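You operate a simulated robot arm through the tools that you are given. There is no shell and no other tool. Be economical: measure what you need, move in short steps, check, and stop when the job is done.

You are at the controls of a simulated robot arm. One attempt, no reset.

TASK
Fetch the gear that says "T30" from the top of the lift table and set it on the top of the control cabinet. Take the order tag on the top of the mixing bench and put it away on the round board on the middle pallet. Turn the power dial to 2. Press the turn-left button two times. Put the white scoop on top of the black end board on the top of the mixing bench. Put the tub labelled "R-205" from the shelf under the mixing bench on the top of the gearbox. Put the 68 mm core from the top of the mixing bench on the top of the control cabinet and the 240 mm core on the top of the lift table. Open the shaker hood. The order is free. Set down upright: tub, core.

It is judged by the outcome, as a careful person would: the job done as asked, and still so three seconds after it is handed in. It fails if anything else is knocked over, pushed out of place, dropped, spilled or broken.

THE ROBOT
A 7-joint arm with a fingered hand on a trunk, on a base that drives. Base frame: it is fixed to the floor where the robot stands at the start and does not move with it; the origin is under the middle of the robot, x ahead of it, y to its left, z up. Readings come in m, degrees, newtons and seconds.
With the tool pointing down near the work surface it reaches from about 0.1 to 0.36 m from the robot's upright axis, wherever it stands. Its first joint turns from -69.0 to 172.0 degrees. Places, roughly: black end board (20x20x4 cm) [-1.5, -0.4, 0.8]; core [-1.5, -0.25, 0.75]; gear [0.75, -0.25, 0.75]; order tag [-1.25, -0.25, 0.75]; power dial [-2.9, -3.9, 1.6]; round board on the middle pallet [-7.3, -7.2, 0.6]; scoop [-1.25, -0.75, 0.75]; shaker hood [0.6, -6.3, 1.1]; top of the control cabinet [-1.7, -1.6, 1.5]; top of the gearbox [-3.3, -0.5, 0.9]; top of the lift table [0.6, -0.2, 0.8]; tub [-1.5, -0.25, 0.25]; turn-left button [-2.8, -1.7, 1.2]. Payload 3.2 kg.
The tool frame sits at the grasp point between the pads (the TCP): z along the fingers, y along the line on which they close. The tips reach 0.026 m beyond it. Largest opening 0.088 m; the body of the gripper starts 0.03 m behind the TCP. The gripper is a hand of 5 fingers: y runs from the thumb to the fingers, the wrist lies at [-0.016, -0.108, -0.172] in the tool frame, and closing takes about 1.5 s.
Orientation is told as [roll, pitch, yaw] about the base's x, y, z axes, in that order, counted from this pose: with the fingers straight down and the wrist toward the robot, the tool's x, y and z point along [0, 1, 0], [1, 0, 0] and [0, 0, -1] of the base frame.

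THE INTERFACE
- The arm moves only by the tool play_rows. Its argument "increments" is text: rows parted by semicolons, each of 6 numbers parted by spaces: the shift along the base's x, y, z in m, then the turn, a rotation vector about the base's x, y, z in degrees. In form: tx ty tz wx wy wz; .... A call has 1 to 12 rows; each row shifts and turns the commanded pose from where the row before left it. "jaw" is the opening, from 0 (shut) to 1 (fully open), set as the call begins (left out, the last holds). Each row takes 0.2 s and may step no farther than 0.05 m and 8.6 degrees from the row before; otherwise, or with a gripper value out of range, the whole call is refused. Where a pose cannot be reached the arm comes as near as it can. A force on the tool above 40 N (or 10 N above the force at the start of the call, whichever is more), or a blocked arm, ends the call early, and 0.2 s more pass. Each finger travels about 0.072 m/s and halts on what it meets, pressing with about 26 N; the grip force reading is that of the motor and also rises with nothing between the fingers. The clock runs only during rows and for 0.2 s after the last one: add rows that do not move to give the fingers time. It gives the time, the measured TCP pose, the force on the tool (base axes), the opening and the grip force at its end, in the units of the frame above (readings bear some noise), with the torque about the TCP (base axes, N m) and any sound that the robot's microphone picked up, and new pictures: "pictures" is both (left out), scene, wrist or none.
- Cameras (640 x 400 px; columns grow to the right, rows downward): "scene" is now at [0.1193, -0.0238, 1.3657]; the picture's right is [-0.29, -0.96, 0.00], its down [-0.77, 0.23, -0.60] and it looks along [0.57, -0.17, -0.80] (base axes); focal length 264 px, centre (320, 200). "wrist" rides on the gripper at [0.067, -0.098, -0.117] in the tool frame; the picture's right is [-0.71, 0.33, -0.62], its down [-0.65, -0.65, 0.39] and it looks along [-0.28, 0.68, 0.68] (tool axes); focal length 234 px, centre (320, 200). There is no depth. A picture from a camera that has moved, and an enlarged one, comes with that camera's place and axes in the base frame and with its lens.
- lift_body(by): slides the trunk up (or, below 0, down) by that many m; the arm and the scene camera ride with it, the base frame stays. It gives what a move gives, with no picture.
- drive_base(legs): drives the robot by 1 to 6 legs, each [ahead, left, turn to the left] in m, m and degrees, along the robot's own axes; the way and the turn of a leg run together, so that a leg with both is an arc; at most 1.5 m and 180 degrees a leg. The arm and the cameras ride along, it lands a little off, and it stops where it bumps. It gives what a move gives, and a new picture of the scene camera.
- hand_shape(shape): the hand has 5 fingers and takes this shape, open, in about a second: jaw (thumb against the fingers, like two jaws); tri (thumb and two fingers); tip (a fingertip pinch); poke (one finger out to press); point (the index stretched); flat (the hand flat); cup (the hand cupped); fist (a fist). The gripper value then closes the fingers along that shape, each until it touches; the sizes above hold for jaw. It gives what a move gives, with no picture.
- pan_tilt(pan, tilt): turns the head with the scene camera to pan (to the left, within 86 degrees either way) and tilt (down, from -29 to 69), counted from straight ahead of the robot. It gives what a move gives, and a new picture of the scene camera.
- inspect(camera, box): a new picture of the part [left, top, right, bottom] of that camera's present view, enlarged. No time passes.
- job_done(): hands the job in; it is judged then, once.

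Work in short steps. Places have to be worked out from the pictures, the camera data and where the tool is seen: move nearer, look again, correct. Check each grasp and each placing, and mend what went wrong. You have 217 turns and 260 pictures in all, those below and enlarged ones among them. Open the gripper and draw the arm clear of the work before you hand the job in, unless the task says otherwise; then end with one line.

The tools are called after ">>>" by a JSON object that holds its "name" and its "arguments". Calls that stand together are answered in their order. play_rows: Moves the arm, as the interface text tells. Its arguments: {"type":"object","properties":{"increments":{"type":"string"},"jaw":{"type":"number"},"pictures":{"type":"string","enum":["both","scene","wrist","none"]}},"required":["increments"]} The other tools are called the same way: lift_body (by) slides the trunk up or down; hand_shape (shape) gives the hand a shape; drive_base (legs) drives the base; pan_tilt (pan, tilt) turns the head that bears the scene camera; inspect (camera, box) takes an enlarged picture of a part of a camera's view; job_done () hands the job in.

At the start:

```text
clock: 0.0
eef_pos: [0.3956, 0.1036, 1.1147]
tcp_rot: [0.0, 0.0, 0.0]
wrist_force: [-0.3, -0.7, -0.5]
torque: [0.01, 0.04, 0.01]
grip_width: 0.0879
grasp_force: 0.0
shape: jaw
trunk travel left (down, up): [-0.7, 0.14]
robot x, y, heading: [0.0014, -0.0007, -0.2]
head pan, tilt: [-16.8, 53.5]
```

scene: 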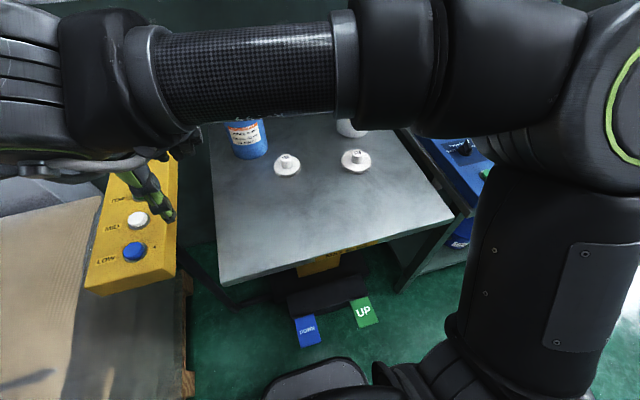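
wrist: 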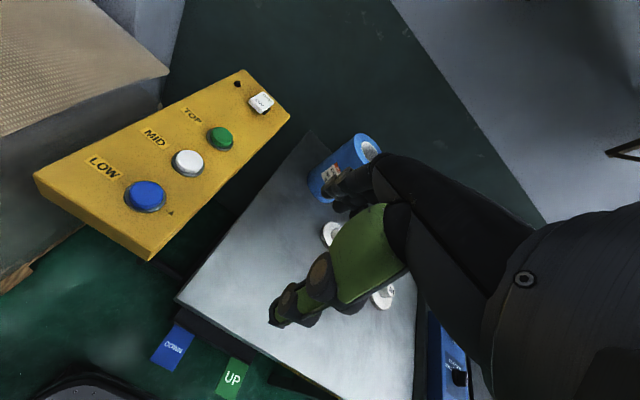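

The scene shows two gears on the lift table. I enlarge to read their labels.

>>> {"name": "inspect", "arguments": {"camera": "scene", "box": [210, 110, 410, 235]}}

```text
3.20 times, centred on (310, 172) of scene
camera zoom: at [0.1193, -0.0238, 1.3657], right [-0.29, -0.96, 0.0], down [-0.77, 0.23, -0.6], along [0.57, -0.17, -0.8], focal length 844 px, centre (352, 288)
```

zoom: 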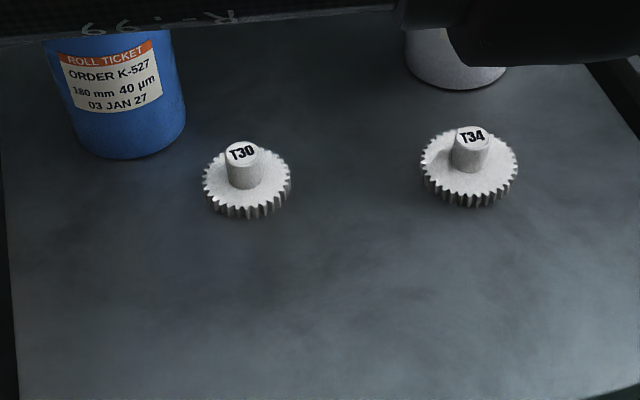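

T30 is the left gear, and pedals stand before the table. I look around to learn the layout before driving.

>>> {"name": "pan_tilt", "arguments": {"pan": -60, "tilt": 25}}

>>> {"name": "pan_tilt", "arguments": {"pan": 10, "tilt": 60}}

>>> {"name": "pan_tilt", "arguments": {"pan": -86, "tilt": 50}}

```text
clock: 1.1
eef_pos: [0.3966, 0.1042, 1.115]
tcp_rot: [0.0, 0.0, -0.2]
wrist_force: [-0.2, -0.1, -0.6]
torque: [-0.01, 0.02, -0.02]
grip_width: 0.0878
grasp_force: 0.0
shape: jaw
trunk travel left (down, up): [-0.7, 0.14]
robot x, y, heading: [0.0023, 0.0035, -0.3]
head pan, tilt: [-60.0, 25.0]
camera scene: at [0.0949, -0.0823, 1.4077], right [-0.87, -0.5, 0.0], down [-0.21, 0.37, -0.91], along [0.45, -0.78, -0.42], focal length 264 px, centre (320, 200)
```

scene: 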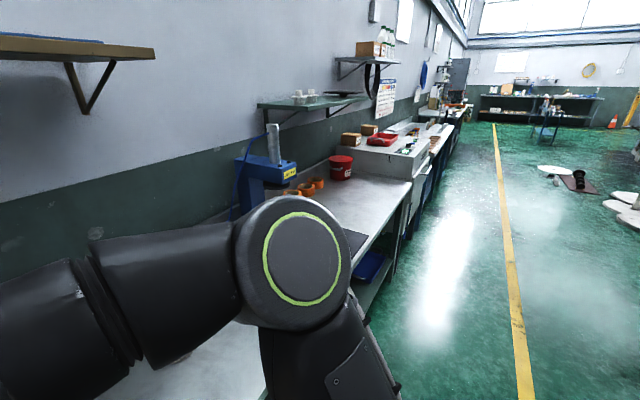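

```text
clock: 2.5
eef_pos: [0.3958, 0.1046, 1.1163]
tcp_rot: [0.0, 0.0, 0.0]
wrist_force: [0.2, -0.6, -0.5]
torque: [-0.02, 0.03, 0.0]
grip_width: 0.0877
grasp_force: 0.0
shape: jaw
trunk travel left (down, up): [-0.7, 0.14]
robot x, y, heading: [-0.0005, -0.002, -0.0]
head pan, tilt: [10.0, 60.0]
camera scene: at [0.1144, 0.009, 1.3577], right [0.17, -0.98, 0.0], down [-0.85, -0.15, -0.5], along [0.49, 0.09, -0.87], focal length 264 px, centre (320, 200)
```

scene: 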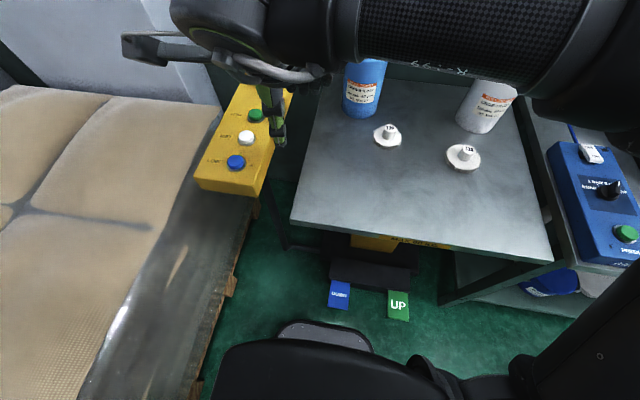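

```text
clock: 4.2
eef_pos: [0.3957, 0.1047, 1.1138]
tcp_rot: [0.1, -0.1, -0.1]
wrist_force: [0.6, 0.1, 0.2]
torque: [0.02, -0.02, 0.01]
grip_width: 0.0879
grasp_force: 0.1
shape: jaw
trunk travel left (down, up): [-0.7, 0.14]
robot x, y, heading: [0.0027, -0.0028, 0.1]
head pan, tilt: [-85.9, 50.0]
camera scene: at [0.0542, -0.0794, 1.3702], right [-1.0, -0.07, 0.0], down [-0.05, 0.76, -0.64], along [0.05, -0.64, -0.77], focal length 264 px, centre (320, 200)
```

scene: 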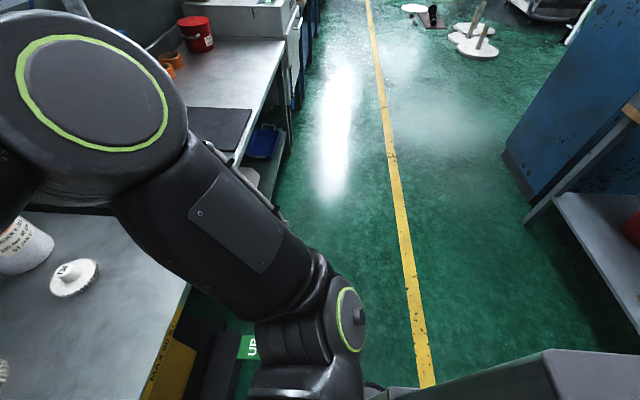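

The table front edge is near x 0.37 and pedals limit driving up. I shift the hand right, then lower the trunk so that the shoulder is nearer the work height, and test the forward reach.

>>> {"name": "play_rows", "arguments": {"increments": "0 -0.04 0 0 0 0;0 -0.04 0 0 0 0;0 -0.04 0 0 0 0;0 -0.03 0 0 0 0;0.03 0 0 0 0 0;0.03 0 0 0 0 0;0.03 0 0 0 0 0;0.03 0 0 0 0 0", "pictures": "none"}}

>>> {"name": "lift_body", "arguments": {"by": -0.12}}

>>> {"name": "pan_tilt", "arguments": {"pan": -10, "tilt": 45}}

```text
clock: 6.0
eef_pos: [0.5169, -0.0466, 1.1141]
tcp_rot: [0.0, 0.0, 0.0]
wrist_force: [0.6, 0.0, 0.8]
torque: [0.0, 0.03, 0.02]
grip_width: 0.0879
grasp_force: 0.0
shape: jaw
trunk travel left (down, up): [-0.7, 0.14]
robot x, y, heading: [0.0017, 0.0012, -0.2]
head pan, tilt: [-85.9, 50.0]
```

```text
clock: 7.5
eef_pos: [0.5155, -0.0463, 0.9955]
tcp_rot: [0.0, -0.1, -0.1]
wrist_force: [0.4, 0.3, 0.0]
torque: [-0.02, -0.01, -0.03]
grip_width: 0.0878
grasp_force: 0.2
shape: jaw
trunk travel left (down, up): [-0.58, 0.26]
robot x, y, heading: [-0.0023, 0.0002, -0.0]
head pan, tilt: [-85.9, 50.0]
```

```text
clock: 9.0
eef_pos: [0.5139, -0.0477, 0.9954]
tcp_rot: [0.1, 0.1, -0.1]
wrist_force: [0.0, -0.4, 0.1]
torque: [-0.03, -0.03, -0.06]
grip_width: 0.0878
grasp_force: 0.0
shape: jaw
trunk travel left (down, up): [-0.58, 0.26]
robot x, y, heading: [-0.0011, -0.0016, 0.1]
head pan, tilt: [-10.0, 45.0]
camera scene: at [0.1288, -0.0168, 1.2571], right [-0.17, -0.98, 0.0], down [-0.7, 0.12, -0.71], along [0.7, -0.12, -0.71], focal length 264 px, centre (320, 200)
```

scene: 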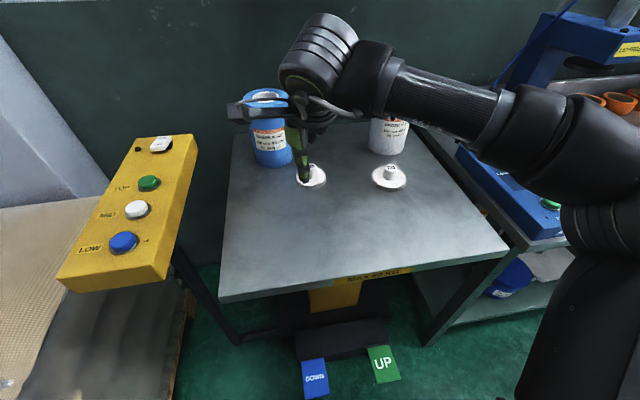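

Triangulation puts T30 near (0.70, -0.095, ~0.78). I test how far forward the arm reaches at this height.

>>> {"name": "play_rows", "arguments": {"increments": "0.03 -0.02 0 0 0 0;0.03 -0.02 0 0 0 0;0.03 -0.01 0 0 0 0;0.03 0 0 0 0 0;0.03 0 0 0 0 0;0.03 0 0 0 0 0", "pictures": "both"}}

```text
clock: 10.4
eef_pos: [0.6895, -0.0969, 0.9916]
tcp_rot: [-0.1, 0.0, 0.1]
wrist_force: [0.3, -1.3, 0.6]
torque: [-0.02, -0.02, -0.02]
grip_width: 0.0876
grasp_force: 0.1
shape: jaw
out of reach, approached as far as the arm can: row 6
trunk travel left (down, up): [-0.58, 0.26]
robot x, y, heading: [0.0008, 0.0027, -0.2]
head pan, tilt: [-10.0, 45.0]
camera scene: at [0.1295, -0.016, 1.2571], right [-0.17, -0.98, 0.0], down [-0.7, 0.12, -0.71], along [0.7, -0.12, -0.71], focal length 264 px, centre (320, 200)
camera wrist: at [0.5921, -0.0303, 1.1074], right [0.33, -0.71, 0.62], down [-0.65, -0.65, -0.39], along [0.68, -0.28, -0.68], focal length 234 px, centre (320, 200)
```

scene: 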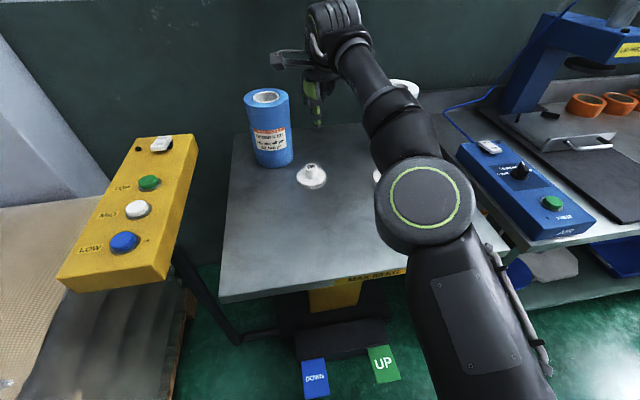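
wrist: 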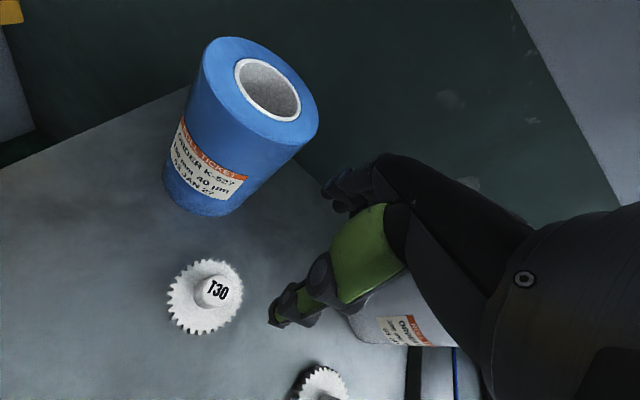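

The arm reaches far enough; triangulating with both cameras gives T30 at about (0.655, -0.087), table top ~0.80. I center above it and lower the trunk.

>>> {"name": "play_rows", "arguments": {"increments": "-0.02 0.005 0 0 0 0;-0.014 0.005 0 0 0 0;0 0 0 0 0 0", "pictures": "none"}}

>>> {"name": "lift_body", "arguments": {"by": -0.1}}

>>> {"name": "play_rows", "arguments": {"increments": "0 0 0 0 0 0"}}

```text
clock: 11.2
eef_pos: [0.6546, -0.0882, 0.9916]
tcp_rot: [0.1, 0.0, 0.1]
wrist_force: [0.5, 0.4, 1.5]
torque: [-0.02, -0.01, 0.01]
grip_width: 0.0876
grasp_force: 0.0
shape: jaw
trunk travel left (down, up): [-0.58, 0.26]
robot x, y, heading: [0.0023, -0.0026, -0.1]
head pan, tilt: [-10.0, 45.0]
```

```text
clock: 12.5
eef_pos: [0.6544, -0.0894, 0.8924]
tcp_rot: [0.0, -0.1, -0.1]
wrist_force: [0.5, -0.2, 0.9]
torque: [0.0, -0.02, -0.01]
grip_width: 0.0877
grasp_force: 0.1
shape: jaw
trunk travel left (down, up): [-0.48, 0.36]
robot x, y, heading: [-0.0023, 0.0014, -0.3]
head pan, tilt: [-10.0, 45.0]
```

```text
clock: 12.9
eef_pos: [0.6552, -0.0886, 0.892]
tcp_rot: [0.0, -0.1, -0.1]
wrist_force: [-0.3, -0.8, 0.8]
torque: [-0.02, 0.0, 0.01]
grip_width: 0.0879
grasp_force: 0.1
shape: jaw
trunk travel left (down, up): [-0.48, 0.36]
robot x, y, heading: [0.0021, 0.004, -0.2]
head pan, tilt: [-10.0, 45.0]
camera scene: at [0.1288, -0.0167, 1.1572], right [-0.17, -0.98, 0.0], down [-0.7, 0.12, -0.71], along [0.7, -0.12, -0.71], focal length 264 px, centre (320, 200)
camera wrist: at [0.5578, -0.0221, 1.0083], right [0.33, -0.71, 0.62], down [-0.65, -0.65, -0.39], along [0.68, -0.28, -0.68], focal length 234 px, centre (320, 200)
```

scene: 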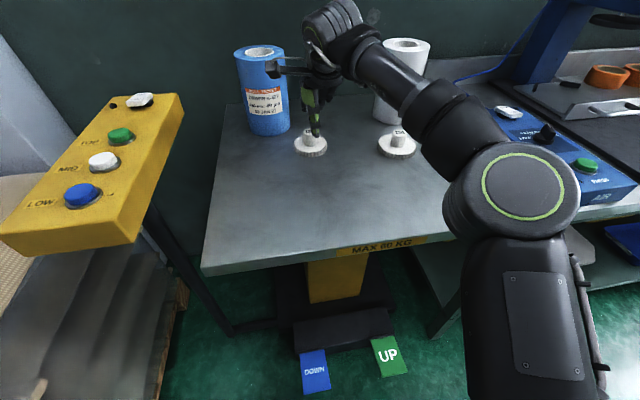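
wrist: 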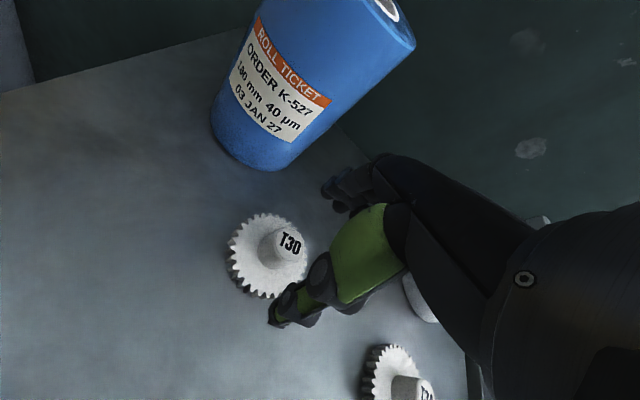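

The gear sits about 9 mm ahead of and 4 mm left of the TCP; boss top at z≈0.835. I correct and descend to z≈0.845.

>>> {"name": "play_rows", "arguments": {"increments": "0.009 0.004 -0.01 0 0 0;0 0 -0.02 0 0 0;0 0 -0.015 0 0 0;0 0 0 0 0 0", "pictures": "wrist"}}

>>> {"name": "inspect", "arguments": {"camera": "scene", "box": [260, 90, 380, 165]}}

```text
clock: 13.9
eef_pos: [0.6644, -0.0853, 0.8464]
tcp_rot: [0.0, 0.2, 0.0]
wrist_force: [-0.1, 0.5, 0.4]
torque: [0.01, -0.02, -0.03]
grip_width: 0.0874
grasp_force: 0.0
shape: jaw
trunk travel left (down, up): [-0.48, 0.36]
robot x, y, heading: [0.0015, 0.0009, 0.1]
head pan, tilt: [-10.0, 45.0]
camera wrist: at [0.5673, -0.0182, 0.9632], right [0.33, -0.71, 0.62], down [-0.65, -0.65, -0.39], along [0.68, -0.28, -0.68], focal length 234 px, centre (320, 200)
```

wrist: 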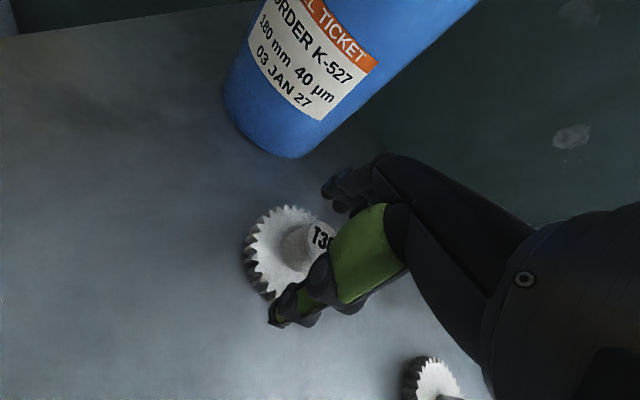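

```text
5.33 times, centred on (320, 128) of scene
camera zoom: at [0.1288, -0.0167, 1.1572], right [-0.17, -0.98, 0.0], down [-0.7, 0.12, -0.71], along [0.7, -0.12, -0.71], focal length 1406 px, centre (320, 587)
```

zoom: 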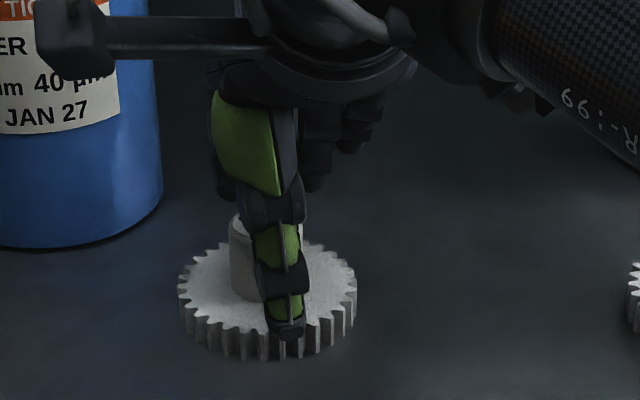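

Fingers straddle the boss. I descend 7 mm more and close.

>>> {"name": "play_rows", "arguments": {"increments": "0 -0.001 -0.004 0 0 0;0 -0.001 -0.003 0 0 0;0 0 0 0 0 0", "pictures": "none"}}

>>> {"name": "play_rows", "arguments": {"increments": "0 0 0 0 0 0;0 0 0 0 0 0;0 0 0 0 0 0;0 0 0 0 0 0;0 0 0 0 0 0;0 0 0 0 0 0;0 0 0 0 0 0;0 0 0 0 0 0", "jaw": 0, "pictures": "wrist"}}

>>> {"name": "inspect", "arguments": {"camera": "scene", "box": [260, 90, 380, 165]}}

```text
clock: 14.7
eef_pos: [0.6641, -0.0865, 0.8387]
tcp_rot: [0.1, 0.1, 0.0]
wrist_force: [0.0, -0.2, 0.6]
torque: [0.01, 0.0, 0.03]
grip_width: 0.0878
grasp_force: 0.0
shape: jaw
trunk travel left (down, up): [-0.48, 0.36]
robot x, y, heading: [-0.004, 0.0037, 0.2]
head pan, tilt: [-10.0, 45.0]
```

```text
clock: 16.5
eef_pos: [0.6631, -0.0873, 0.8385]
tcp_rot: [0.0, -0.1, -0.2]
wrist_force: [-0.6, 0.9, 1.4]
torque: [-0.07, 0.0, -0.03]
grip_width: 0.0395
grasp_force: 25.5
shape: jaw
trunk travel left (down, up): [-0.48, 0.36]
robot x, y, heading: [-0.0031, -0.001, 0.1]
head pan, tilt: [-10.0, 45.0]
camera wrist: at [0.5665, -0.0199, 0.9566], right [0.33, -0.71, 0.62], down [-0.65, -0.65, -0.39], along [0.68, -0.28, -0.68], focal length 234 px, centre (320, 200)
```

wrist: 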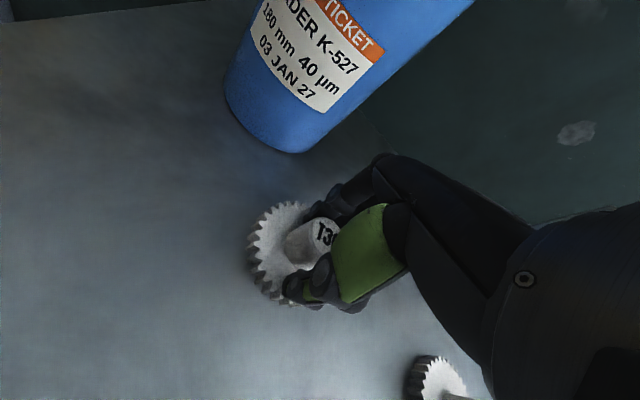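

```text
5.33 times, centred on (320, 128) of scene
camera zoom: at [0.1284, -0.0165, 1.1572], right [-0.17, -0.98, 0.0], down [-0.7, 0.12, -0.71], along [0.7, -0.12, -0.71], focal length 1406 px, centre (320, 587)
```

zoom: 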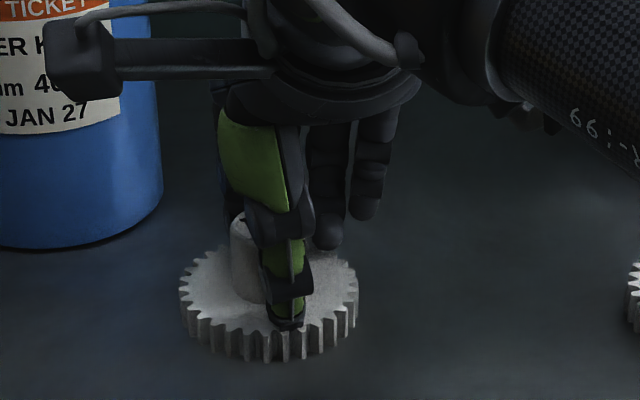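

The thumb seems about 1 cm right of the boss axis. I reopen, shift left 8 mm, and regrip.

>>> {"name": "play_rows", "arguments": {"increments": "0 0 0 0 0 0;0 0 0 0 0 0;0 0 0 0 0 0;0 0.004 0 0 0 0;0 0.005 0 0 0 0;0 0 0 0 0 0", "jaw": 1, "pictures": "none"}}

>>> {"name": "play_rows", "arguments": {"increments": "0 0 0 0 0 0;0 0 0 0 0 0;0 0 0 0 0 0;0 0 0 0 0 0;0 0 0 0 0 0;0 0 0 0 0 0;0 0 0 0 0 0;0 0 0 0 0 0", "jaw": 0, "pictures": "none"}}

>>> {"name": "inspect", "arguments": {"camera": "scene", "box": [260, 90, 380, 165]}}

```text
clock: 17.9
eef_pos: [0.6641, -0.0765, 0.8395]
tcp_rot: [0.0, 0.0, -0.1]
wrist_force: [0.7, -0.3, -0.9]
torque: [0.02, -0.04, 0.02]
grip_width: 0.0878
grasp_force: 0.1
shape: jaw
trunk travel left (down, up): [-0.48, 0.36]
robot x, y, heading: [0.0021, -0.0004, 0.1]
head pan, tilt: [-10.0, 45.0]
```

```text
clock: 19.7
eef_pos: [0.6642, -0.0772, 0.8391]
tcp_rot: [0.0, 0.0, -0.1]
wrist_force: [-0.6, -0.9, 2.4]
torque: [-0.1, -0.12, -0.01]
grip_width: 0.0346
grasp_force: 26.3
shape: jaw
trunk travel left (down, up): [-0.48, 0.36]
robot x, y, heading: [-0.0035, 0.0035, 0.1]
head pan, tilt: [-10.0, 45.0]
```

```text
5.33 times, centred on (320, 128) of scene
camera zoom: at [0.1282, -0.0166, 1.1572], right [-0.17, -0.98, 0.0], down [-0.7, 0.12, -0.71], along [0.7, -0.12, -0.71], focal length 1406 px, centre (320, 587)
```

zoom: 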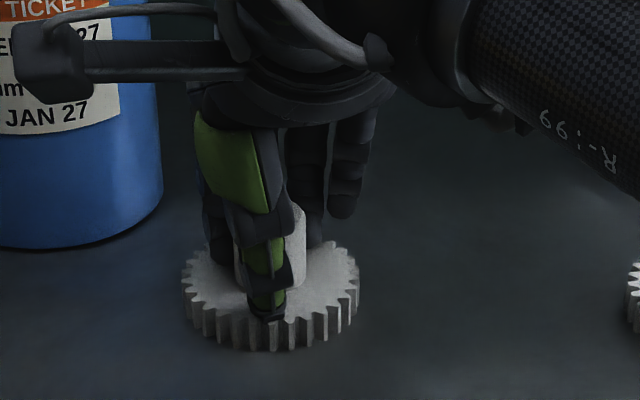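

Well centered now. I lift it 5 cm and check.

>>> {"name": "play_rows", "arguments": {"increments": "0 0 0.01 0 0 0;0 0 0.02 0 0 0;0 0 0.02 0 0 0;0 0 0 0 0 0", "pictures": "none"}}

>>> {"name": "inspect", "arguments": {"camera": "scene", "box": [240, 60, 400, 160]}}

```text
clock: 20.7
eef_pos: [0.6633, -0.0785, 0.8901]
tcp_rot: [-0.1, 0.0, 0.1]
wrist_force: [0.4, 0.0, -1.0]
torque: [-0.01, -0.01, 0.01]
grip_width: 0.0246
grasp_force: 26.3
shape: jaw
trunk travel left (down, up): [-0.48, 0.36]
robot x, y, heading: [0.0012, -0.0004, 0.2]
head pan, tilt: [-10.0, 45.0]
```

```text
4.00 times, centred on (320, 110) of scene
camera zoom: at [0.1292, -0.0168, 1.1571], right [-0.17, -0.98, 0.0], down [-0.7, 0.12, -0.71], along [0.7, -0.12, -0.71], focal length 1055 px, centre (320, 560)
```

zoom: 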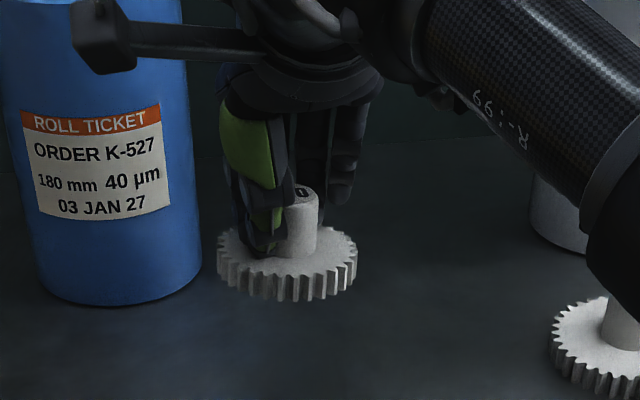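

The gear seems lifted but off-center in the grip. I look closer from both cameras.

>>> {"name": "inspect", "arguments": {"camera": "scene", "box": [285, 95, 345, 140]}}

>>> {"name": "inspect", "arguments": {"camera": "wrist", "box": [200, 140, 440, 340]}}

```text
8.89 times, centred on (315, 118) of scene
camera zoom: at [0.1292, -0.0168, 1.1571], right [-0.17, -0.98, 0.0], down [-0.7, 0.12, -0.71], along [0.7, -0.12, -0.71], focal length 2344 px, centre (364, 933)
```

zoom: 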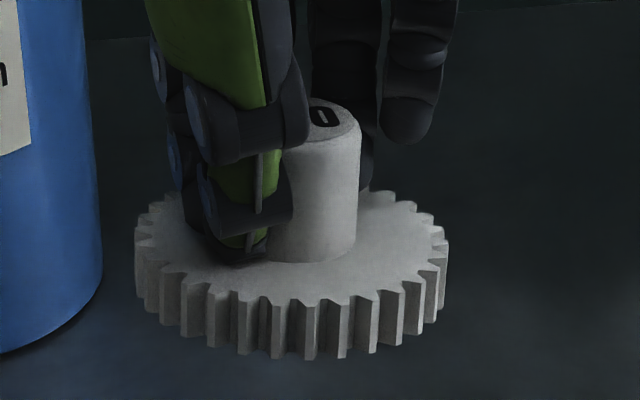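

```text
2.00 times, centred on (320, 240) of wrist
camera zoom: at [0.5669, -0.0116, 1.0063], right [0.33, -0.71, 0.62], down [-0.65, -0.65, -0.39], along [0.68, -0.28, -0.68], focal length 468 px, centre (320, 120)
```

zoom: 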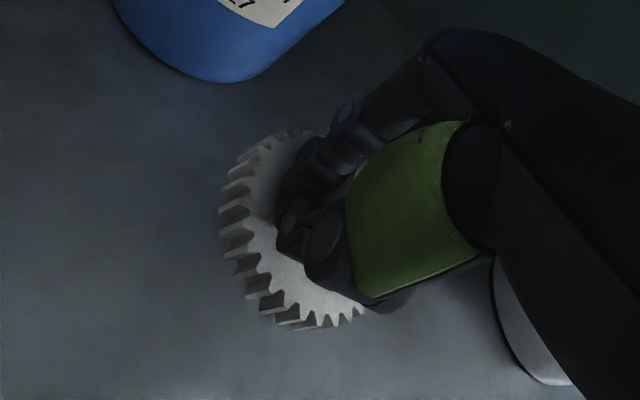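

The grip is a chord pinch on the left side. I set it back down, reopen and regrip a little to the right.

>>> {"name": "play_rows", "arguments": {"increments": "0 0 -0.02 0 0 0;0 0 -0.02 0 0 0;0 0 -0.0095 0 0 0;0 0 0 0 0 0", "pictures": "none"}}

>>> {"name": "play_rows", "arguments": {"increments": "0 0 0 0 0 0;0 0 0 0 0 0;0 0 0 0 0 0;0 0 0 0 0 0;0 0 0 0 0 0", "jaw": 1, "pictures": "wrist"}}

>>> {"name": "inspect", "arguments": {"camera": "scene", "box": [260, 90, 380, 165]}}

```text
clock: 21.7
eef_pos: [0.6632, -0.077, 0.8404]
tcp_rot: [0.0, -0.2, 0.0]
wrist_force: [1.4, 1.3, 6.5]
torque: [-0.16, -0.36, 0.08]
grip_width: 0.025
grasp_force: 25.7
shape: jaw
trunk travel left (down, up): [-0.48, 0.36]
robot x, y, heading: [-0.0002, 0.0017, -0.3]
head pan, tilt: [-10.0, 45.0]
```

```text
clock: 22.9
eef_pos: [0.6632, -0.0777, 0.8375]
tcp_rot: [0.0, -0.1, -0.2]
wrist_force: [0.1, 0.5, 0.1]
torque: [-0.01, -0.01, 0.03]
grip_width: 0.0876
grasp_force: 0.1
shape: jaw
trunk travel left (down, up): [-0.48, 0.36]
robot x, y, heading: [0.0028, -0.001, 0.1]
head pan, tilt: [-10.0, 45.0]
camera wrist: at [0.5667, -0.0113, 0.9555], right [0.33, -0.71, 0.62], down [-0.65, -0.65, -0.39], along [0.68, -0.28, -0.68], focal length 234 px, centre (320, 200)
```

wrist: 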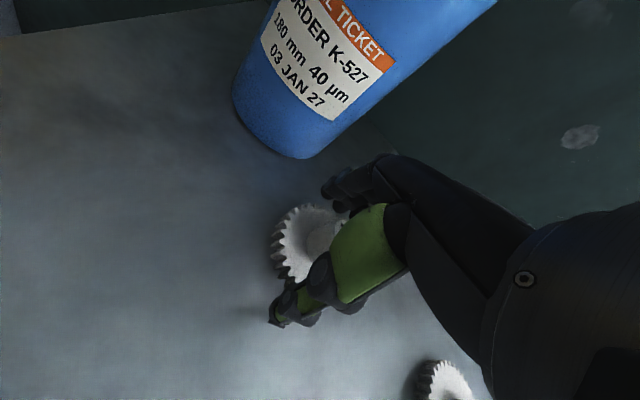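

```text
5.33 times, centred on (320, 128) of scene
camera zoom: at [0.1289, -0.0167, 1.1571], right [-0.17, -0.98, 0.0], down [-0.7, 0.12, -0.71], along [0.7, -0.12, -0.71], focal length 1406 px, centre (320, 587)
```

zoom: 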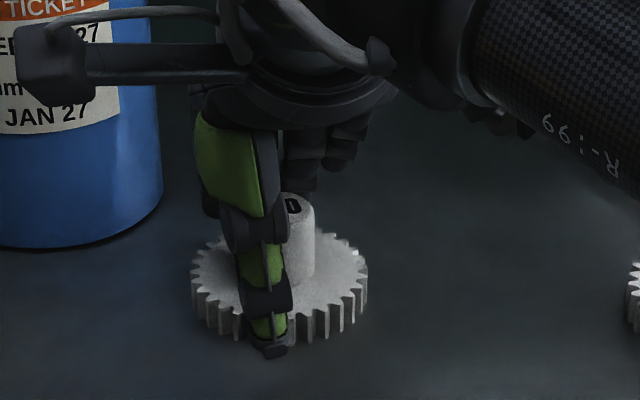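

The gear axis is now near y −0.093; the thumb is 6 mm left of it. I shift 9 mm right and regrip.

>>> {"name": "play_rows", "arguments": {"increments": "0 -0.005 0.001 0 0 0;0 -0.004 0 0 0 0;0 0 0 0 0 0", "pictures": "none"}}

>>> {"name": "play_rows", "arguments": {"increments": "0 0 0 0 0 0;0 0 0 0 0 0;0 0 0 0 0 0;0 0 0 0 0 0;0 0 0 0 0 0;0 0 0 0 0 0;0 0 0 0 0 0;0 0 0 0 0 0", "jaw": 0, "pictures": "none"}}

>>> {"name": "inspect", "arguments": {"camera": "scene", "box": [260, 90, 380, 165]}}

>>> {"name": "play_rows", "arguments": {"increments": "0 0 0.01 0 0 0;0 0 0.02 0 0 0;0 0 0.02 0 0 0;0 0 0 0 0 0", "pictures": "none"}}

>>> {"name": "inspect", "arguments": {"camera": "scene", "box": [260, 90, 380, 165]}}

```text
clock: 23.7
eef_pos: [0.6645, -0.0866, 0.8406]
tcp_rot: [0.0, 0.0, 0.0]
wrist_force: [0.0, -0.4, -0.7]
torque: [0.03, 0.01, 0.02]
grip_width: 0.0879
grasp_force: 0.0
shape: jaw
trunk travel left (down, up): [-0.48, 0.36]
robot x, y, heading: [-0.0001, -0.0041, -0.3]
head pan, tilt: [-10.0, 45.0]
```

```text
clock: 25.5
eef_pos: [0.6631, -0.0861, 0.8414]
tcp_rot: [0.0, -0.1, -0.1]
wrist_force: [-0.3, -0.1, 1.3]
torque: [0.01, -0.07, -0.01]
grip_width: 0.0325
grasp_force: 25.9
shape: jaw
trunk travel left (down, up): [-0.48, 0.36]
robot x, y, heading: [0.0006, 0.0013, 0.3]
head pan, tilt: [-10.0, 45.0]
```

```text
5.33 times, centred on (320, 128) of scene
camera zoom: at [0.1283, -0.0165, 1.1572], right [-0.17, -0.98, 0.0], down [-0.7, 0.12, -0.71], along [0.7, -0.12, -0.71], focal length 1406 px, centre (320, 587)
```

zoom: 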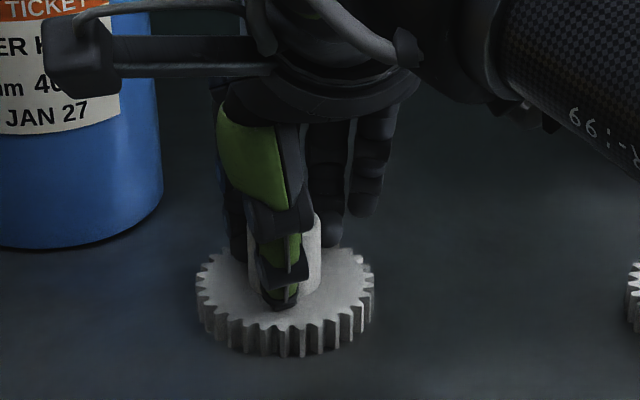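

```text
clock: 26.5
eef_pos: [0.6647, -0.0868, 0.8902]
tcp_rot: [0.0, 0.0, 0.0]
wrist_force: [0.1, -0.6, -1.0]
torque: [0.0, -0.02, -0.01]
grip_width: 0.0321
grasp_force: 26.1
shape: jaw
trunk travel left (down, up): [-0.48, 0.36]
robot x, y, heading: [0.0003, 0.0016, -0.0]
head pan, tilt: [-10.0, 45.0]
```

```text
5.33 times, centred on (320, 128) of scene
camera zoom: at [0.1292, -0.0168, 1.1571], right [-0.17, -0.98, 0.0], down [-0.7, 0.12, -0.71], along [0.7, -0.12, -0.71], focal length 1406 px, centre (320, 587)
```

zoom: 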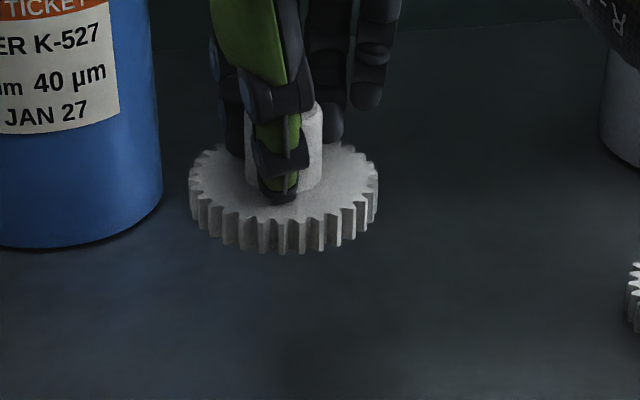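

Solid grip (0.032 m). I raise, retract the arm, raise the trunk, and back off a bit.

>>> {"name": "play_rows", "arguments": {"increments": "0 0 0.04 0 0 0;0 0 0.04 0 0 0;-0.04 0 0.02 0 0 0;-0.045 0 0 0 0 0;-0.045 0 0 0 0 0;-0.045 0 0 0 0 0;-0.045 0 0 0 0 0;-0.045 0 0 0 0 0;-0.045 0 0 0 0 0", "pictures": "none"}}

>>> {"name": "drive_base", "arguments": {"legs": [[-0.25, 0, 0]]}}

>>> {"name": "pan_tilt", "arguments": {"pan": -80, "tilt": 20}}

>>> {"name": "pan_tilt", "arguments": {"pan": 86, "tilt": 20}}

```text
clock: 28.5
eef_pos: [0.3437, -0.0847, 0.9782]
tcp_rot: [0.2, -0.1, -0.1]
wrist_force: [-0.6, 0.1, -0.5]
torque: [0.01, 0.03, 0.0]
grip_width: 0.0318
grasp_force: 26.5
shape: jaw
out of reach, approached as far as the arm can: row 2
trunk travel left (down, up): [-0.48, 0.36]
robot x, y, heading: [0.0007, 0.001, 0.2]
head pan, tilt: [-10.0, 45.0]
```

```text
clock: 30.3
eef_pos: [0.102, -0.0854, 0.978]
tcp_rot: [0.0, 0.0, 0.0]
wrist_force: [-0.5, 0.2, -0.2]
torque: [0.0, 0.0, 0.01]
grip_width: 0.032
grasp_force: 26.1
shape: jaw
trunk travel left (down, up): [-0.48, 0.36]
robot x, y, heading: [-0.2429, -0.002, 0.2]
head pan, tilt: [-10.0, 45.0]
camera scene: at [-0.1162, -0.0167, 1.1572], right [-0.17, -0.99, 0.0], down [-0.7, 0.12, -0.71], along [0.7, -0.12, -0.71], focal length 264 px, centre (320, 200)
```

scene: 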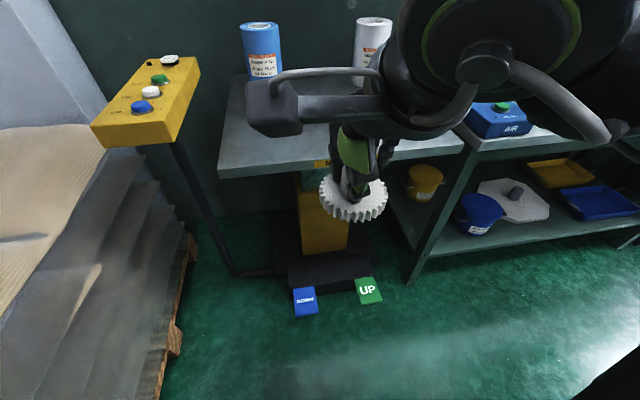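

```text
clock: 31.8
eef_pos: [0.1019, -0.0846, 0.9781]
tcp_rot: [0.0, -0.1, 0.1]
wrist_force: [0.4, -0.3, 0.1]
torque: [0.01, -0.02, 0.03]
grip_width: 0.0317
grasp_force: 25.8
shape: jaw
trunk travel left (down, up): [-0.48, 0.36]
robot x, y, heading: [-0.2447, 0.0003, 0.2]
head pan, tilt: [-80.0, 20.0]
camera scene: at [-0.1791, -0.0945, 1.1958], right [-0.98, -0.18, 0.0], down [-0.06, 0.34, -0.94], along [0.17, -0.92, -0.34], focal length 264 px, centre (320, 200)
```

scene: 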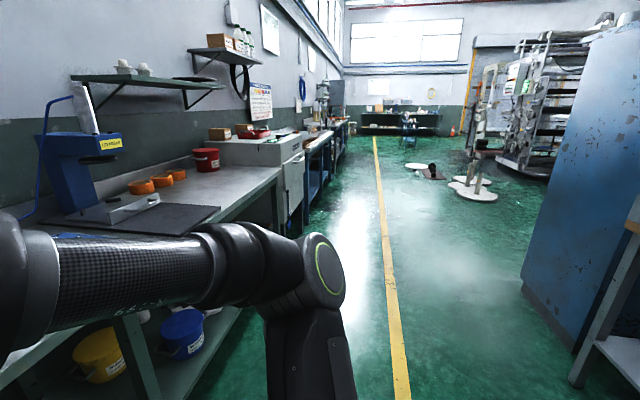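

```text
clock: 34.3
eef_pos: [0.1015, -0.0861, 0.9775]
tcp_rot: [0.1, 0.0, 0.1]
wrist_force: [0.4, 0.6, 0.2]
torque: [-0.01, 0.0, -0.05]
grip_width: 0.0316
grasp_force: 25.7
shape: jaw
trunk travel left (down, up): [-0.48, 0.36]
robot x, y, heading: [-0.2463, 0.003, 0.0]
head pan, tilt: [85.9, 20.0]
camera scene: at [-0.1892, 0.0901, 1.1958], right [1.0, -0.07, 0.0], down [-0.02, -0.34, -0.94], along [0.06, 0.94, -0.34], focal length 264 px, centre (320, 200)
```

scene: 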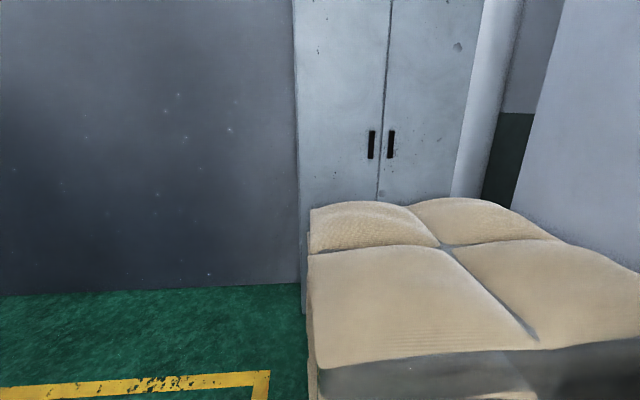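

The blue cabinet's +x face is near x −1.27, y −1.32…−1.85. I drive down the aisle and turn to face it, arm kept tucked.

>>> {"name": "drive_base", "arguments": {"legs": [[0, 0, -90], [1.45, 0, 0], [0.1, 0, 0], [0, 0, -90]]}}

>>> {"name": "lift_body", "arguments": {"by": 0.36}}

>>> {"name": "pan_tilt", "arguments": {"pan": 0, "tilt": 20}}

```text
clock: 49.7
eef_pos: [-0.5476, -1.4513, 0.978]
tcp_rot: [0.1, 0.0, -178.2]
wrist_force: [-0.4, 0.4, -0.5]
torque: [-0.02, -0.03, -0.01]
grip_width: 0.0279
grasp_force: 26.1
shape: jaw
trunk travel left (down, up): [-0.48, 0.36]
robot x, y, heading: [-0.2, -1.524, -178.0]
head pan, tilt: [85.9, 20.0]
camera scene: at [-0.2542, -1.6235, 1.1958], right [-1.0, 0.04, 0.0], down [0.01, 0.34, -0.94], along [-0.04, -0.94, -0.34], focal length 264 px, centre (320, 200)
```

scene: 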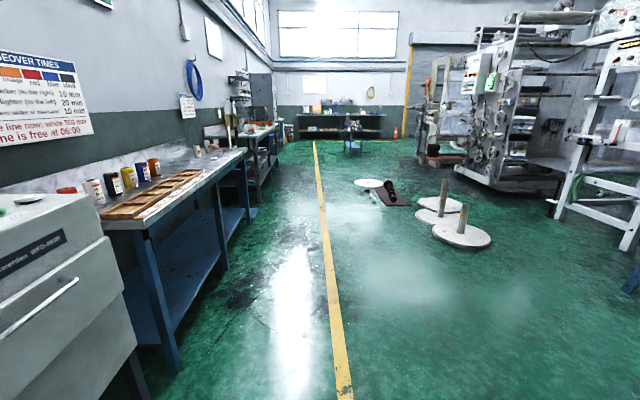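

```text
clock: 53.2
eef_pos: [-0.5471, -1.4518, 1.3375]
tcp_rot: [0.0, 0.0, -178.2]
wrist_force: [0.6, -0.5, -0.7]
torque: [0.02, -0.01, 0.01]
grip_width: 0.0278
grasp_force: 25.7
shape: jaw
trunk travel left (down, up): [-0.84, 0.0]
robot x, y, heading: [-0.1977, -1.5265, -178.5]
head pan, tilt: [85.9, 20.0]
```

```text
clock: 54.8
eef_pos: [-0.5481, -1.4533, 1.3362]
tcp_rot: [0.1, 0.0, -178.3]
wrist_force: [-0.7, -0.1, -1.5]
torque: [-0.01, -0.01, -0.02]
grip_width: 0.0276
grasp_force: 26.1
shape: jaw
trunk travel left (down, up): [-0.84, 0.0]
robot x, y, heading: [-0.2002, -1.5248, -177.9]
head pan, tilt: [0.0, 20.0]
camera scene: at [-0.3438, -1.5336, 1.5558], right [-0.03, 1.0, 0.0], down [0.34, 0.01, -0.94], along [-0.94, -0.03, -0.34], focal length 264 px, centre (320, 200)
```

scene: 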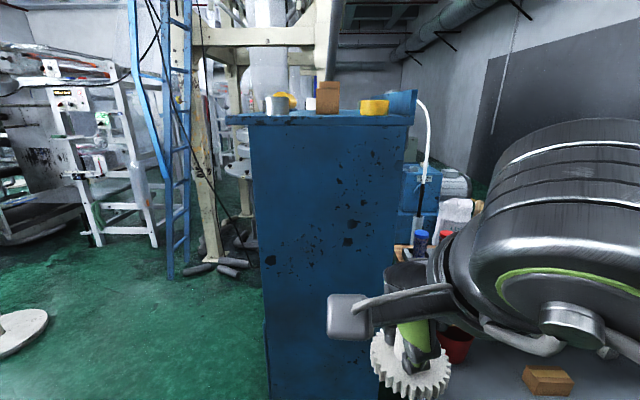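

The cabinet top is at z≈1.50 with items on it. I enlarge to see where free space is.

>>> {"name": "inspect", "arguments": {"camera": "scene", "box": [220, 70, 430, 140]}}

>>> {"name": "inspect", "arguments": {"camera": "scene", "box": [350, 300, 470, 400]}}

```text
3.05 times, centred on (325, 105) of scene
camera zoom: at [-0.3438, -1.5336, 1.5558], right [-0.03, 1.0, 0.0], down [0.34, 0.01, -0.94], along [-0.94, -0.03, -0.34], focal length 804 px, centre (305, 490)
```

zoom: 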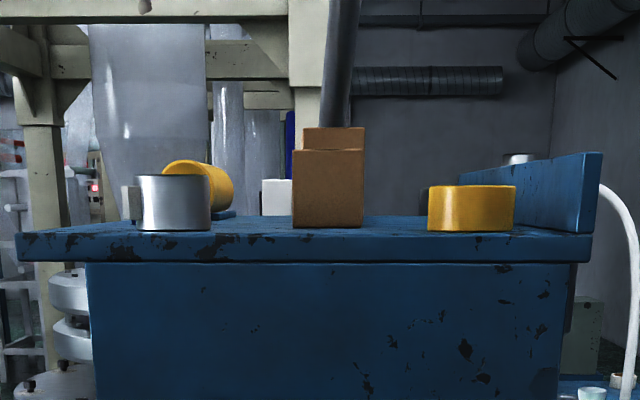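

```text
4.00 times, centred on (410, 350) of scene
camera zoom: at [-0.3438, -1.5336, 1.5558], right [-0.03, 1.0, 0.0], down [0.34, 0.01, -0.94], along [-0.94, -0.03, -0.34], focal length 1055 px, centre (-40, -400)
```

zoom: 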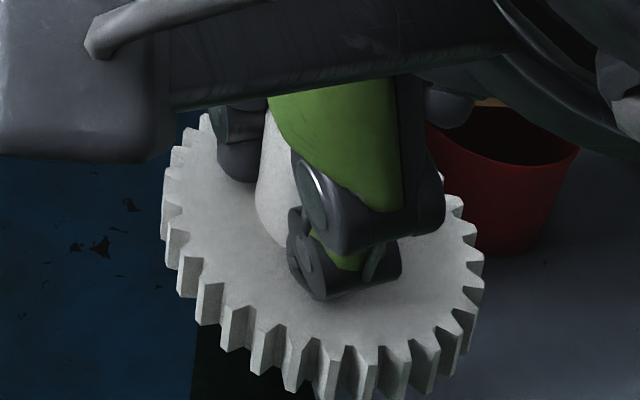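

Free strip: front of the top between the can and the yellow box, x≈−1.27…−1.42. I raise the arm to clear the top and check the reach.

>>> {"name": "play_rows", "arguments": {"increments": "0 0 0.04 0 0 0;0 0 0.04 0 0 0;0 0 0.04 0 0 0;0 0 0.04 0 0 0;0 0 0.04 0 0 0;0 0 0.04 0 0 0;0 0 0.04 0 0 0;0 0 0 0 0 0", "pictures": "scene"}}

```text
clock: 56.6
eef_pos: [-0.5508, -1.4565, 1.5548]
tcp_rot: [0.0, -0.5, -178.1]
wrist_force: [0.4, -0.2, -1.3]
torque: [-0.01, 0.01, 0.04]
grip_width: 0.0275
grasp_force: 25.7
shape: jaw
out of reach, approached as far as the arm can: row 6, 7
trunk travel left (down, up): [-0.84, 0.0]
robot x, y, heading: [-0.1999, -1.525, -178.2]
head pan, tilt: [0.0, 20.0]
camera scene: at [-0.3433, -1.5346, 1.5559], right [-0.03, 1.0, 0.0], down [0.34, 0.01, -0.94], along [-0.94, -0.03, -0.34], focal length 264 px, centre (320, 200)
```

scene: 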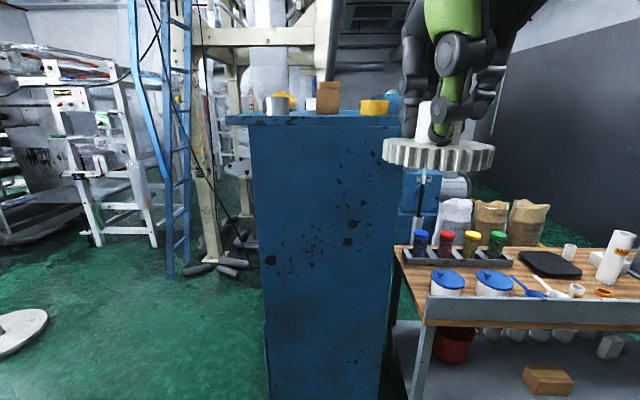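

The height limit here looks like a wrist limit; I try farther forward where the forearm slopes less.

>>> {"name": "play_rows", "arguments": {"increments": "-0.04 -0.02 0 0 0 0;-0.04 -0.02 0 0 0 0;-0.04 -0.02 0 0 0 0;-0.04 0 0 0 0 0;0 0 0.03 0 0 0;0 0 0.03 0 0 0;0 0 0.03 0 0 0;0 0 0 0 0 0", "pictures": "scene"}}

```text
clock: 58.4
eef_pos: [-0.6193, -1.5146, 1.5263]
tcp_rot: [0.0, 0.0, -178.2]
wrist_force: [-0.3, 0.6, -0.3]
torque: [-0.05, -0.02, 0.01]
grip_width: 0.0273
grasp_force: 26.3
shape: jaw
out of reach, approached as far as the arm can: row 1, 2, 3, 4, 5, 6, 7
trunk travel left (down, up): [-0.84, 0.0]
robot x, y, heading: [-0.2, -1.5297, -178.3]
head pan, tilt: [0.0, 20.0]
camera scene: at [-0.3448, -1.5347, 1.5557], right [-0.03, 1.0, 0.0], down [0.34, 0.01, -0.94], along [-0.94, -0.03, -0.34], focal length 264 px, centre (320, 200)
```

scene: 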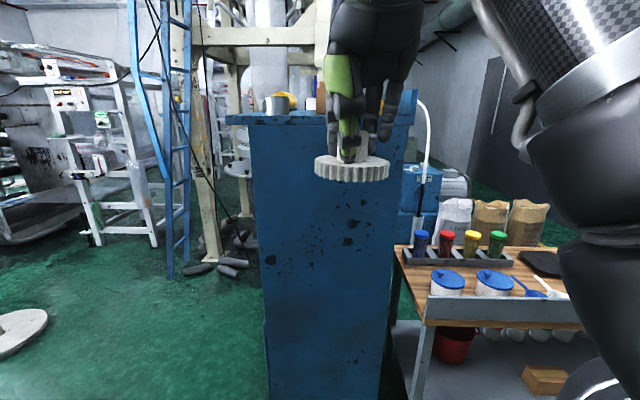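

The limit is the arm's sphere around the right shoulder. I test the height nearer and more to the right.

>>> {"name": "play_rows", "arguments": {"increments": "0.03 0.045 0 0 0 0;0.03 0.045 0 0 0 0;0.03 0.045 0 0 0 0;0.01 0.045 0 0 0 0;0 0 0.03 0 0 0;0 0 0.03 0 0 0;0 0 0.03 0 0 0;0 0 0.03 0 0 0;0 0 0 0 0 0", "pictures": "none"}}

```text
refused: row 1 steps farther than a row can; nothing moved
```

>>> {"name": "play_rows", "arguments": {"increments": "0.03 0.03 0 0 0 0;0.03 0.04 0 0 0 0;0.03 0.04 0 0 0 0;0.01 0.04 0 0 0 0;0 0.035 0.03 0 0 0;0 0 0.04 0 0 0;0 0 0.04 0 0 0;0 0 0.04 0 0 0;0 0 0 0 0 0", "pictures": "none"}}

```text
clock: 60.4
eef_pos: [-0.5697, -1.3617, 1.5566]
tcp_rot: [0.1, -0.1, -178.2]
wrist_force: [0.2, 0.3, -0.6]
torque: [-0.03, 0.02, 0.0]
grip_width: 0.0274
grasp_force: 25.9
shape: jaw
out of reach, approached as far as the arm can: row 3, 4, 5, 6, 7, 8
trunk travel left (down, up): [-0.84, 0.0]
robot x, y, heading: [-0.1989, -1.5289, -178.3]
head pan, tilt: [0.0, 20.0]
```

Max is z≈1.557 with the tool upright. I test a 16° forward pitch, which raises the TCP relative to the wrist.

>>> {"name": "play_rows", "arguments": {"increments": "0.02 0 0 0 8 0;0.0 0 0.02 0 8 0;0 0 0.02 0 0 0;0 0 0.02 0 0 0;0 0 0 0 0 0", "pictures": "scene"}}

```text
clock: 61.6
eef_pos: [-0.5492, -1.3612, 1.6156]
tcp_rot: [-0.3, -16.1, -178.2]
wrist_force: [0.6, 0.5, -0.5]
torque: [-0.01, -0.01, -0.02]
grip_width: 0.0271
grasp_force: 25.7
shape: jaw
trunk travel left (down, up): [-0.84, 0.0]
robot x, y, heading: [-0.1961, -1.5263, -178.1]
head pan, tilt: [0.0, 20.0]
camera scene: at [-0.3439, -1.5327, 1.5558], right [-0.03, 1.0, 0.0], down [0.34, 0.01, -0.94], along [-0.94, -0.03, -0.34], focal length 264 px, centre (320, 200)
```

scene: 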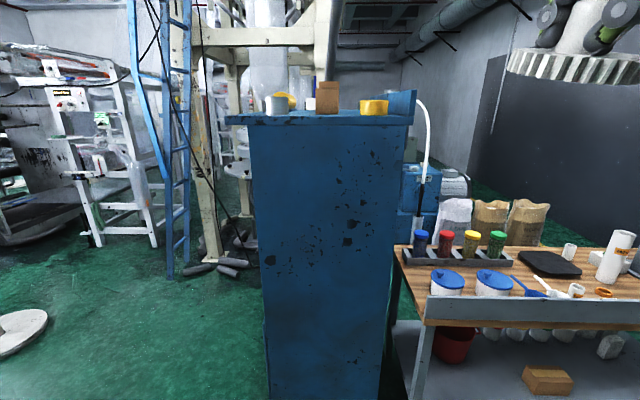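

With pitch the TCP reaches 1.616. I drive to the cabinet in two steps, with a leftward shift.

>>> {"name": "drive_base", "arguments": {"legs": [[0, 0.17, 0], [0.5, 0, -1.8]]}}

>>> {"name": "inspect", "arguments": {"camera": "wrist", "box": [0, 0, 640, 400]}}

```text
clock: 65.6
eef_pos: [-1.0399, -1.5355, 1.6158]
tcp_rot: [-0.3, -16.3, -179.8]
wrist_force: [-1.3, 0.1, -1.3]
torque: [-0.03, -0.02, 0.03]
grip_width: 0.0272
grasp_force: 26.1
shape: jaw
trunk travel left (down, up): [-0.84, 0.0]
robot x, y, heading: [-0.6975, -1.711, -179.7]
head pan, tilt: [0.0, 20.0]
camera scene: at [-0.839, -1.7134, 1.5559], right [0.0, 1.0, 0.0], down [0.34, 0.0, -0.94], along [-0.94, 0.0, -0.34], focal length 264 px, centre (320, 200)
```

scene: 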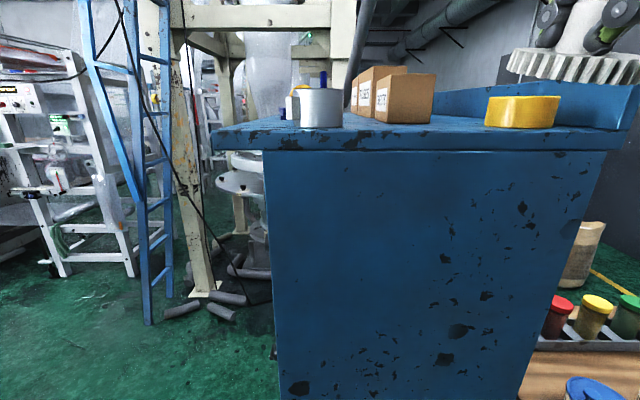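

```text
1.00 times, centred on (320, 200) of wrist (not enlarged: the box is as wide or as high as the picture)
camera zoom: at [-0.9134, -1.6038, 1.7], right [-0.15, 0.7, 0.7], down [0.52, 0.65, -0.55], along [-0.84, 0.28, -0.46], focal length 234 px, centre (320, 200)
```

zoom: 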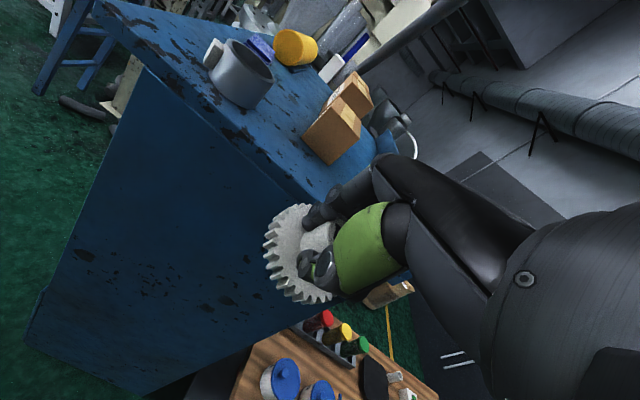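

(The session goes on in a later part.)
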